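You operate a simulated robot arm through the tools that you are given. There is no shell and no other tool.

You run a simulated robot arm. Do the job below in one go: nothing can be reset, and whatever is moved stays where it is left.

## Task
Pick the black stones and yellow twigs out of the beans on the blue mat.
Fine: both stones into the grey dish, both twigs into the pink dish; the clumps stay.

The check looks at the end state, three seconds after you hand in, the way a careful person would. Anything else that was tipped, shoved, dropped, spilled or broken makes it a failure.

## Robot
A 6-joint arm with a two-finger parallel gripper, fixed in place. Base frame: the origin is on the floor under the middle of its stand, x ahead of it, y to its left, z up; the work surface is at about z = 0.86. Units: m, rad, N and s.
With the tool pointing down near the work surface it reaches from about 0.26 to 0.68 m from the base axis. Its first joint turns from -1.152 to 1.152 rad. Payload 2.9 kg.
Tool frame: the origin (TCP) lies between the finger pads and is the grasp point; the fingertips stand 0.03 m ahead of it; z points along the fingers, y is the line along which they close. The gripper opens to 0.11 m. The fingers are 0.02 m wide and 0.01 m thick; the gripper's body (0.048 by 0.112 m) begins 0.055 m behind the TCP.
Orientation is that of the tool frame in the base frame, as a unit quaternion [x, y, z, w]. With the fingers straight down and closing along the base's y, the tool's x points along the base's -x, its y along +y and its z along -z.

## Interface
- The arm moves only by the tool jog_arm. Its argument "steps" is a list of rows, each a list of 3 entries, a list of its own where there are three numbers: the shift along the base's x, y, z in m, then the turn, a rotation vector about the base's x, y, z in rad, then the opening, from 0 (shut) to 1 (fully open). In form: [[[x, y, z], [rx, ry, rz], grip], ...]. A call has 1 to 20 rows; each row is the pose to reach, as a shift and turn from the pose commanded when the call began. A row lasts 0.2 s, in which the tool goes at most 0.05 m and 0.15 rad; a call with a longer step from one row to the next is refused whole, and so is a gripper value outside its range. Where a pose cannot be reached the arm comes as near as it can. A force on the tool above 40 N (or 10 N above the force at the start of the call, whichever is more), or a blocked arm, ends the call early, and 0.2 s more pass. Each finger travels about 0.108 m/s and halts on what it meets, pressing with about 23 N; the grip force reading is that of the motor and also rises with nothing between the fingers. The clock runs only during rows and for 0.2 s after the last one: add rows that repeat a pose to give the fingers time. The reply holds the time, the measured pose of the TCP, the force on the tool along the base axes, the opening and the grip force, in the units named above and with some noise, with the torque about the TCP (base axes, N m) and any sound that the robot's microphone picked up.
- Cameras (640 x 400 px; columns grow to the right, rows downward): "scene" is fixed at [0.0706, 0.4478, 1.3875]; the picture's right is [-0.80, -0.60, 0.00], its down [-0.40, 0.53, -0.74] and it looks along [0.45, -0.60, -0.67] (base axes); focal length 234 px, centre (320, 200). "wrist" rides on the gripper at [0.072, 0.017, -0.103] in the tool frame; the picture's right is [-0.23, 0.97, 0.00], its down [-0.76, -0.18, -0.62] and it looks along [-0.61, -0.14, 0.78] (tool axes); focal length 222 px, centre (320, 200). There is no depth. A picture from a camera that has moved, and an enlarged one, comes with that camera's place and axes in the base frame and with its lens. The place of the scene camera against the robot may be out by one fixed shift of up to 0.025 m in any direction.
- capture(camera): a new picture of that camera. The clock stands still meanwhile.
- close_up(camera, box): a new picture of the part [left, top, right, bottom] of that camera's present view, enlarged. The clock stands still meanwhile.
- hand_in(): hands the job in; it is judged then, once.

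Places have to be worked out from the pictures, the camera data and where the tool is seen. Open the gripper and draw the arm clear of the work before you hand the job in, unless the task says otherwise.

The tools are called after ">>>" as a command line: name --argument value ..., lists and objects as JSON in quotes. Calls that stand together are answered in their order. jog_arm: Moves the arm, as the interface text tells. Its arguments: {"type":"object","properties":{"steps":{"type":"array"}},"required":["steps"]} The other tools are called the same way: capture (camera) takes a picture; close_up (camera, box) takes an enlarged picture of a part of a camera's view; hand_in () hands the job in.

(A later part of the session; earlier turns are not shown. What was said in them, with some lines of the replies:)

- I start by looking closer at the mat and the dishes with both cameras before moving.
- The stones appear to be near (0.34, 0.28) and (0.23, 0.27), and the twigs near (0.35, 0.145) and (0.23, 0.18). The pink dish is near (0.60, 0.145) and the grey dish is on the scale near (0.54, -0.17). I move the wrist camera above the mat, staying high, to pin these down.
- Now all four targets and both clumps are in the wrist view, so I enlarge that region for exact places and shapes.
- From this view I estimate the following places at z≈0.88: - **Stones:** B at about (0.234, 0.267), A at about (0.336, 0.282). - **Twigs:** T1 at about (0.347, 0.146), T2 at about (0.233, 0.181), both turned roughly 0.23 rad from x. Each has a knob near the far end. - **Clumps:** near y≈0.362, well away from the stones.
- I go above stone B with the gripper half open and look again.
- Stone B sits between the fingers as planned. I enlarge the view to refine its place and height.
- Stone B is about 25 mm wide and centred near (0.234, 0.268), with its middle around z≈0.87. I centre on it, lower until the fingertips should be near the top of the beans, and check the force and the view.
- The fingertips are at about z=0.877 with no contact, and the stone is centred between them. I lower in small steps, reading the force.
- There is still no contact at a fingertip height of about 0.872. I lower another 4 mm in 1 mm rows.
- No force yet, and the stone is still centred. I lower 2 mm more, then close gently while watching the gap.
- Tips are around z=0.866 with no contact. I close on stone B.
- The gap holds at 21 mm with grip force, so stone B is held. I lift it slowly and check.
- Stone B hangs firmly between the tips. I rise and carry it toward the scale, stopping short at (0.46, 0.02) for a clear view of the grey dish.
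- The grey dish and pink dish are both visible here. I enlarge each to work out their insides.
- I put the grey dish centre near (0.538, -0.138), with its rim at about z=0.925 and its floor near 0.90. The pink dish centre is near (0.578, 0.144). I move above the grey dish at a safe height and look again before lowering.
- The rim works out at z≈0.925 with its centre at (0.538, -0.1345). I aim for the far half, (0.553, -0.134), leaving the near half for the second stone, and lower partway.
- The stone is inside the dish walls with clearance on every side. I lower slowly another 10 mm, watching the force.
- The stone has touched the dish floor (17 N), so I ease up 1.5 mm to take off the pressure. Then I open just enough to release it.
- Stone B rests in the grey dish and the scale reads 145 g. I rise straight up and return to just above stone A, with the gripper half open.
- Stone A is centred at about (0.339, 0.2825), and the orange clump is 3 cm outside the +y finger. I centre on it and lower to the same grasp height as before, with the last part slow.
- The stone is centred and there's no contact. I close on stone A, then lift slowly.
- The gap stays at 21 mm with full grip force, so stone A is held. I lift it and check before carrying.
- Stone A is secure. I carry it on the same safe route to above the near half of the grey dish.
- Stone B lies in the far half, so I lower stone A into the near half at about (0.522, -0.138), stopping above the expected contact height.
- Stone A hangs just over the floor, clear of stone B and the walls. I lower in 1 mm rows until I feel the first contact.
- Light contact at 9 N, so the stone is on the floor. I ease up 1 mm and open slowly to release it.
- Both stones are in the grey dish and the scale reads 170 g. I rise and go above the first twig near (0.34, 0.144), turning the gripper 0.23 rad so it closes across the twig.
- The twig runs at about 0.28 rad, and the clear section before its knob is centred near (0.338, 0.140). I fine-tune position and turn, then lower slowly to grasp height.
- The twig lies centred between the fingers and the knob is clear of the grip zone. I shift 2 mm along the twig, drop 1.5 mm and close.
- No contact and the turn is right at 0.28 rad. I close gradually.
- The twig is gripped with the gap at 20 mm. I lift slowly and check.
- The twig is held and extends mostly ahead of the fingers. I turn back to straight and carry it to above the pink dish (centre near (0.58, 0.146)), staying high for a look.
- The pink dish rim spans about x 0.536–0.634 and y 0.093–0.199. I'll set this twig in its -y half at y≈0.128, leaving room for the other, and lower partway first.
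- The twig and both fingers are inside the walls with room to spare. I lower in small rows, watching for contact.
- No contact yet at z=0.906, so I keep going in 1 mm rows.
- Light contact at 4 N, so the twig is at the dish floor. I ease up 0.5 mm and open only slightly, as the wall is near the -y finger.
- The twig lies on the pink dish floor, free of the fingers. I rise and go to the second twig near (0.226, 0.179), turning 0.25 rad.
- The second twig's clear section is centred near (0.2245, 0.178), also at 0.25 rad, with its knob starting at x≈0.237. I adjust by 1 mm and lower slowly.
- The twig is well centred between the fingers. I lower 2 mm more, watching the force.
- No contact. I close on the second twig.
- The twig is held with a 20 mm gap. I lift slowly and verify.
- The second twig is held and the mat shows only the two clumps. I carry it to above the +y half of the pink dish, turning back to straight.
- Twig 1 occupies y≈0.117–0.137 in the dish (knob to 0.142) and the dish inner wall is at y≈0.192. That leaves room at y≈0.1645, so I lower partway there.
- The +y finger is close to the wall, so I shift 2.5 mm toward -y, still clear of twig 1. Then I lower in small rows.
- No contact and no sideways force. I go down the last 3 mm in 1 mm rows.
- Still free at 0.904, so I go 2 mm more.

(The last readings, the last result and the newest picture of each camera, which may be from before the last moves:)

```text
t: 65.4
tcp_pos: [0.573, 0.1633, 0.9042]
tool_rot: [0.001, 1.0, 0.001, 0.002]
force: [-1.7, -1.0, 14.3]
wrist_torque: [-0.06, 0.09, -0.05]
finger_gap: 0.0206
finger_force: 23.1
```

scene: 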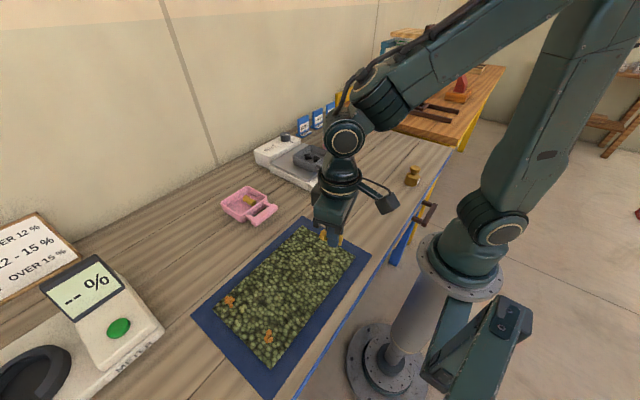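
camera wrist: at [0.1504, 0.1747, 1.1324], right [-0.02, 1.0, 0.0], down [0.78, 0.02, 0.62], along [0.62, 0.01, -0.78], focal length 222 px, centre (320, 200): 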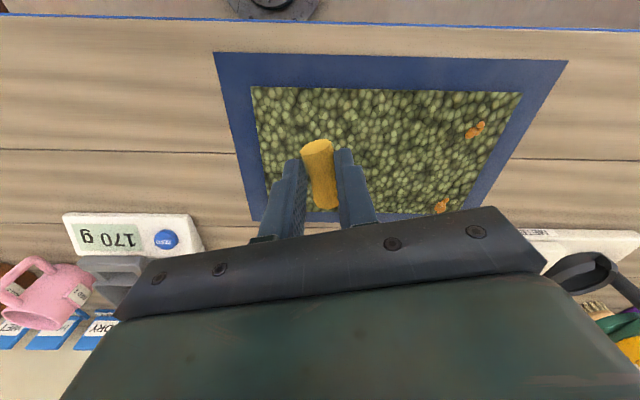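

Contact at 14 N, so the twig is on the floor. I ease up 1.5 mm and open slightly to release it.

>>> jog_arm --steps '[[[0, 0, 0.001], [0, 0, 0], 0.0], [[0, 0, 0.0015], [0, 0, 0], 0.0], [[0, 0, 0.0015], [0, 0, 0], 0.2], [[0, 0, 0.0015], [0, 0, 0], 0.23], [[0, 0, 0.0015], [0, 0, 0], 0.25], [[0, 0, 0.0015], [0, 0, 0], 0.25]]'

>>> close_up --camera "wrist" --box '[180, 0, 480, 240]'

>>> close_up --camera "scene" --box '[200, 150, 300, 230]'

```text
t: 66.8
tcp_pos: [0.5712, 0.1631, 0.9028]
tool_rot: [0.001, 1.0, -0.001, 0.001]
force: [-0.7, -0.9, -0.2]
wrist_torque: [-0.03, 0.0, 0.02]
finger_gap: 0.0275
finger_force: 0.1
```

```text
1.67 times, centred on (330, 120) of wrist
camera zoom: at [0.4996, 0.18, 1.0059], right [0.23, 0.97, 0.0], down [0.76, -0.18, 0.62], along [0.61, -0.14, -0.78], focal length 370 px, centre (303, 333)
```

zoom: 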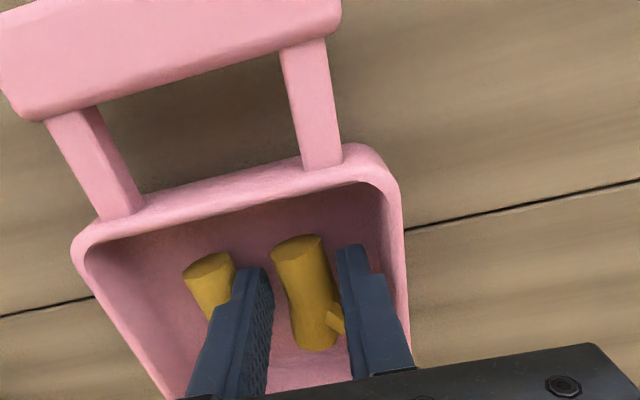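

```text
5.00 times, centred on (250, 190) of scene
camera zoom: at [0.0706, 0.4478, 1.3875], right [-0.8, -0.6, 0.0], down [-0.4, 0.53, -0.74], along [0.45, -0.6, -0.67], focal length 1168 px, centre (670, 250)
```

zoom: 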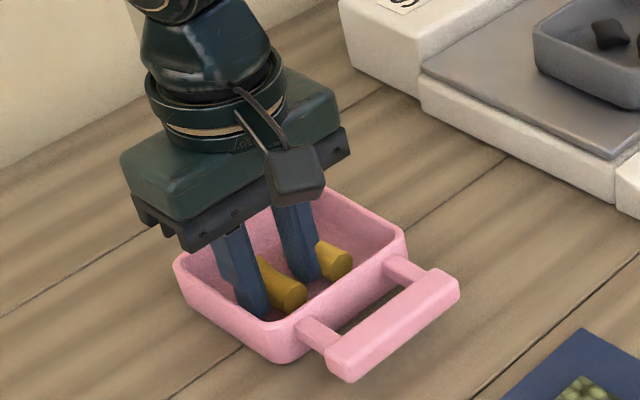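

The second twig has settled on the floor beside the first, clear of both fingers. I lift straight up, draw the arm away, and then check everything.

>>> jog_arm --steps '[[[0, 0, 0.003], [0, 0, 0], 0.25], [[0, 0, 0.01], [0, 0, 0], 0.25], [[0, 0, 0.025], [0, 0, 0], 0.25], [[0, 0, 0.055], [0, 0, 0], 0.25], [[0, 0, 0.095], [0, 0, 0], 0.4], [[-0.01, 0, 0.14], [0, 0, 0], 0.7], [[-0.03, 0, 0.18], [0, 0, 0], 1.0], [[-0.06, -0.005, 0.22], [0, 0, 0], 1.0], [[-0.09, -0.01, 0.255], [0, 0, 0], 1.0], [[-0.12, -0.012, 0.285], [0, 0, 0], 1.0], [[-0.15, -0.012, 0.3], [0, 0, 0], 1.0], [[-0.18, -0.012, 0.305], [0, 0, 0], 1.0], [[-0.2, -0.012, 0.305], [0, 0, 0], 1.0], [[-0.2, -0.012, 0.305], [0, 0, 0], 1.0]]'

>>> capture --camera "wrist"

>>> capture --camera "scene"

>>> close_up --camera "scene" --box '[200, 110, 370, 230]'

>>> close_up --camera "scene" --box '[180, 210, 380, 400]'

```text
refused: row 8 steps farther than a row can; nothing moved
```

```text
taken
camera wrist: at [0.4996, 0.18, 1.0059], right [0.23, 0.97, 0.0], down [0.76, -0.18, 0.62], along [0.61, -0.14, -0.78], focal length 222 px, centre (320, 200)
```

wrist: 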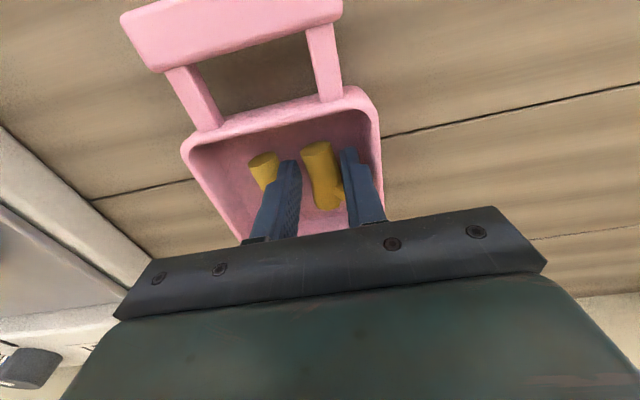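

```text
taken
```

scene: 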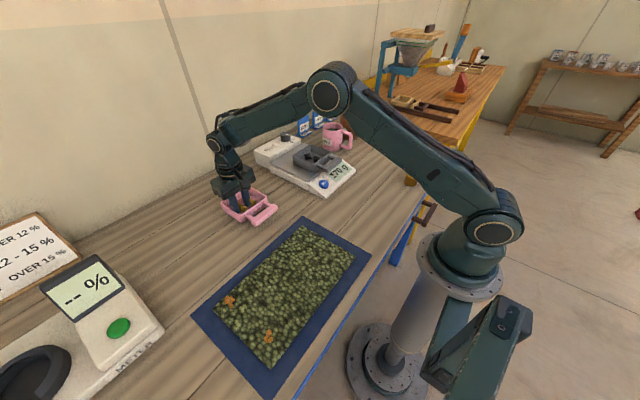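

```text
3.33 times, centred on (285, 170) of scene
camera zoom: at [0.0706, 0.4478, 1.3875], right [-0.8, -0.6, 0.0], down [-0.4, 0.53, -0.74], along [0.45, -0.6, -0.67], focal length 778 px, centre (437, 300)
```

zoom: 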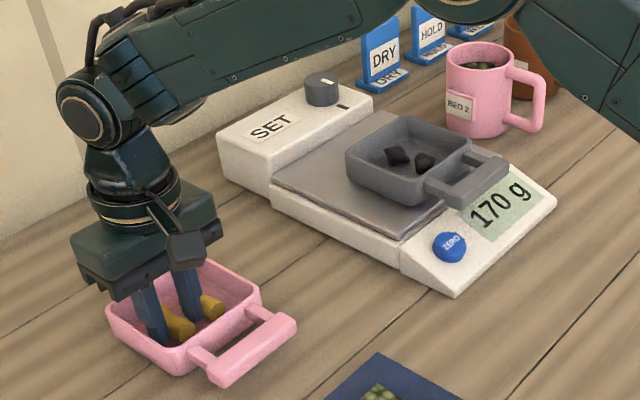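

```text
2.11 times, centred on (280, 305) of scene
camera zoom: at [0.0706, 0.4478, 1.3875], right [-0.8, -0.6, 0.0], down [-0.4, 0.53, -0.74], along [0.45, -0.6, -0.67], focal length 492 px, centre (404, -21)
```

zoom: 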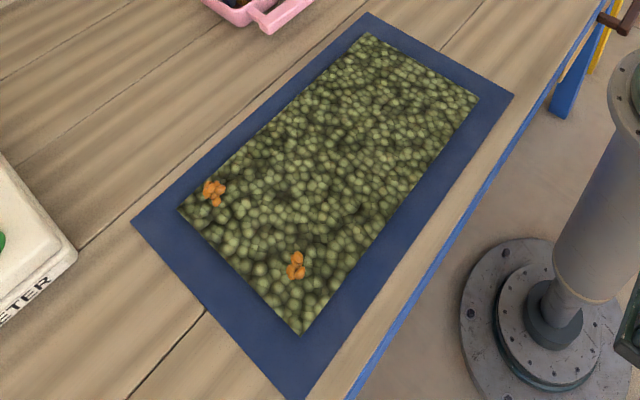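

That call was refused because one row stepped slightly too far, so nothing moved. The mat looks untouched and both clumps are in place. I repeat the withdrawal with shorter steps.

>>> jog_arm --steps '[[[0, 0, 0.003], [0, 0, 0], 0.25], [[0, 0, 0.01], [0, 0, 0], 0.25], [[0, 0, 0.025], [0, 0, 0], 0.25], [[0, 0, 0.055], [0, 0, 0], 0.25], [[0, 0, 0.09], [0, 0, 0], 0.4], [[-0.01, 0, 0.125], [0, 0, 0], 0.7], [[-0.03, 0, 0.155], [0, 0, 0], 1.0], [[-0.055, -0.003, 0.185], [0, 0, 0], 1.0], [[-0.08, -0.006, 0.215], [0, 0, 0], 1.0], [[-0.105, -0.009, 0.245], [0, 0, 0], 1.0], [[-0.13, -0.012, 0.27], [0, 0, 0], 1.0], [[-0.16, -0.012, 0.29], [0, 0, 0], 1.0], [[-0.19, -0.012, 0.305], [0, 0, 0], 1.0], [[-0.2, -0.012, 0.305], [0, 0, 0], 1.0], [[-0.2, -0.012, 0.305], [0, 0, 0], 1.0]]'

>>> capture --camera "wrist"

>>> capture --camera "scene"

>>> close_up --camera "scene" --box '[200, 110, 370, 230]'

>>> close_up --camera "wrist" --box '[120, 60, 420, 250]'

```text
t: 70.0
tcp_pos: [0.3707, 0.1512, 1.2079]
tool_rot: [0.0, 1.0, 0.0, 0.0]
force: [-0.6, -0.6, 0.1]
wrist_torque: [0.02, -0.02, 0.03]
finger_gap: 0.1101
finger_force: 0.0
```

```text
taken
camera wrist: at [0.2987, 0.1683, 1.311], right [0.23, 0.97, 0.0], down [0.76, -0.18, 0.62], along [0.61, -0.14, -0.78], focal length 222 px, centre (320, 200)
```

wrist: 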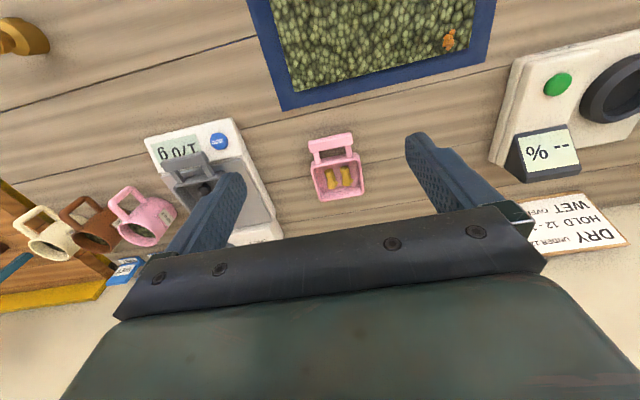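

```text
taken
```

scene: 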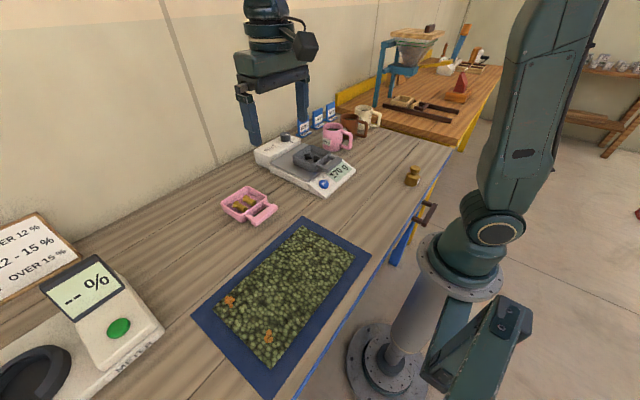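

```text
3.33 times, centred on (285, 170) of scene
camera zoom: at [0.0706, 0.4478, 1.3875], right [-0.8, -0.6, 0.0], down [-0.4, 0.53, -0.74], along [0.45, -0.6, -0.67], focal length 778 px, centre (437, 300)
```

zoom: 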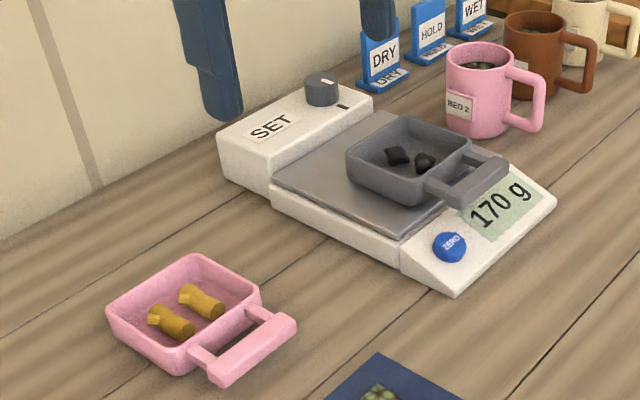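

```text
2.11 times, centred on (270, 155) of wrist
camera zoom: at [0.2987, 0.1683, 1.311], right [0.23, 0.97, 0.0], down [0.76, -0.18, 0.62], along [0.61, -0.14, -0.78], focal length 468 px, centre (425, 295)
```

zoom: 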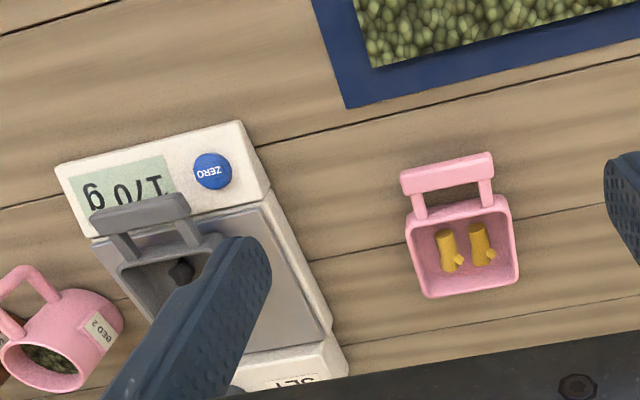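

Both stones are in the grey dish with the scale at 170 g. Both twigs are in the pink dish, the two clumps are still on the mat, and nothing else looks moved. The gripper is open and the arm is clear, so I hand in.

>>> hand_in

```text
The job is handed in.
```

The job is handed in. Both black stones are in the grey dish and both yellow twigs are in the pink dish. The two orange clumps are still on the mat.

In the last pictures nothing else looked tipped, moved or spilled, and the scale under the grey dish read 170 g. The arm was back at its starting position with the gripper open. I haven't seen the result of the check itself.
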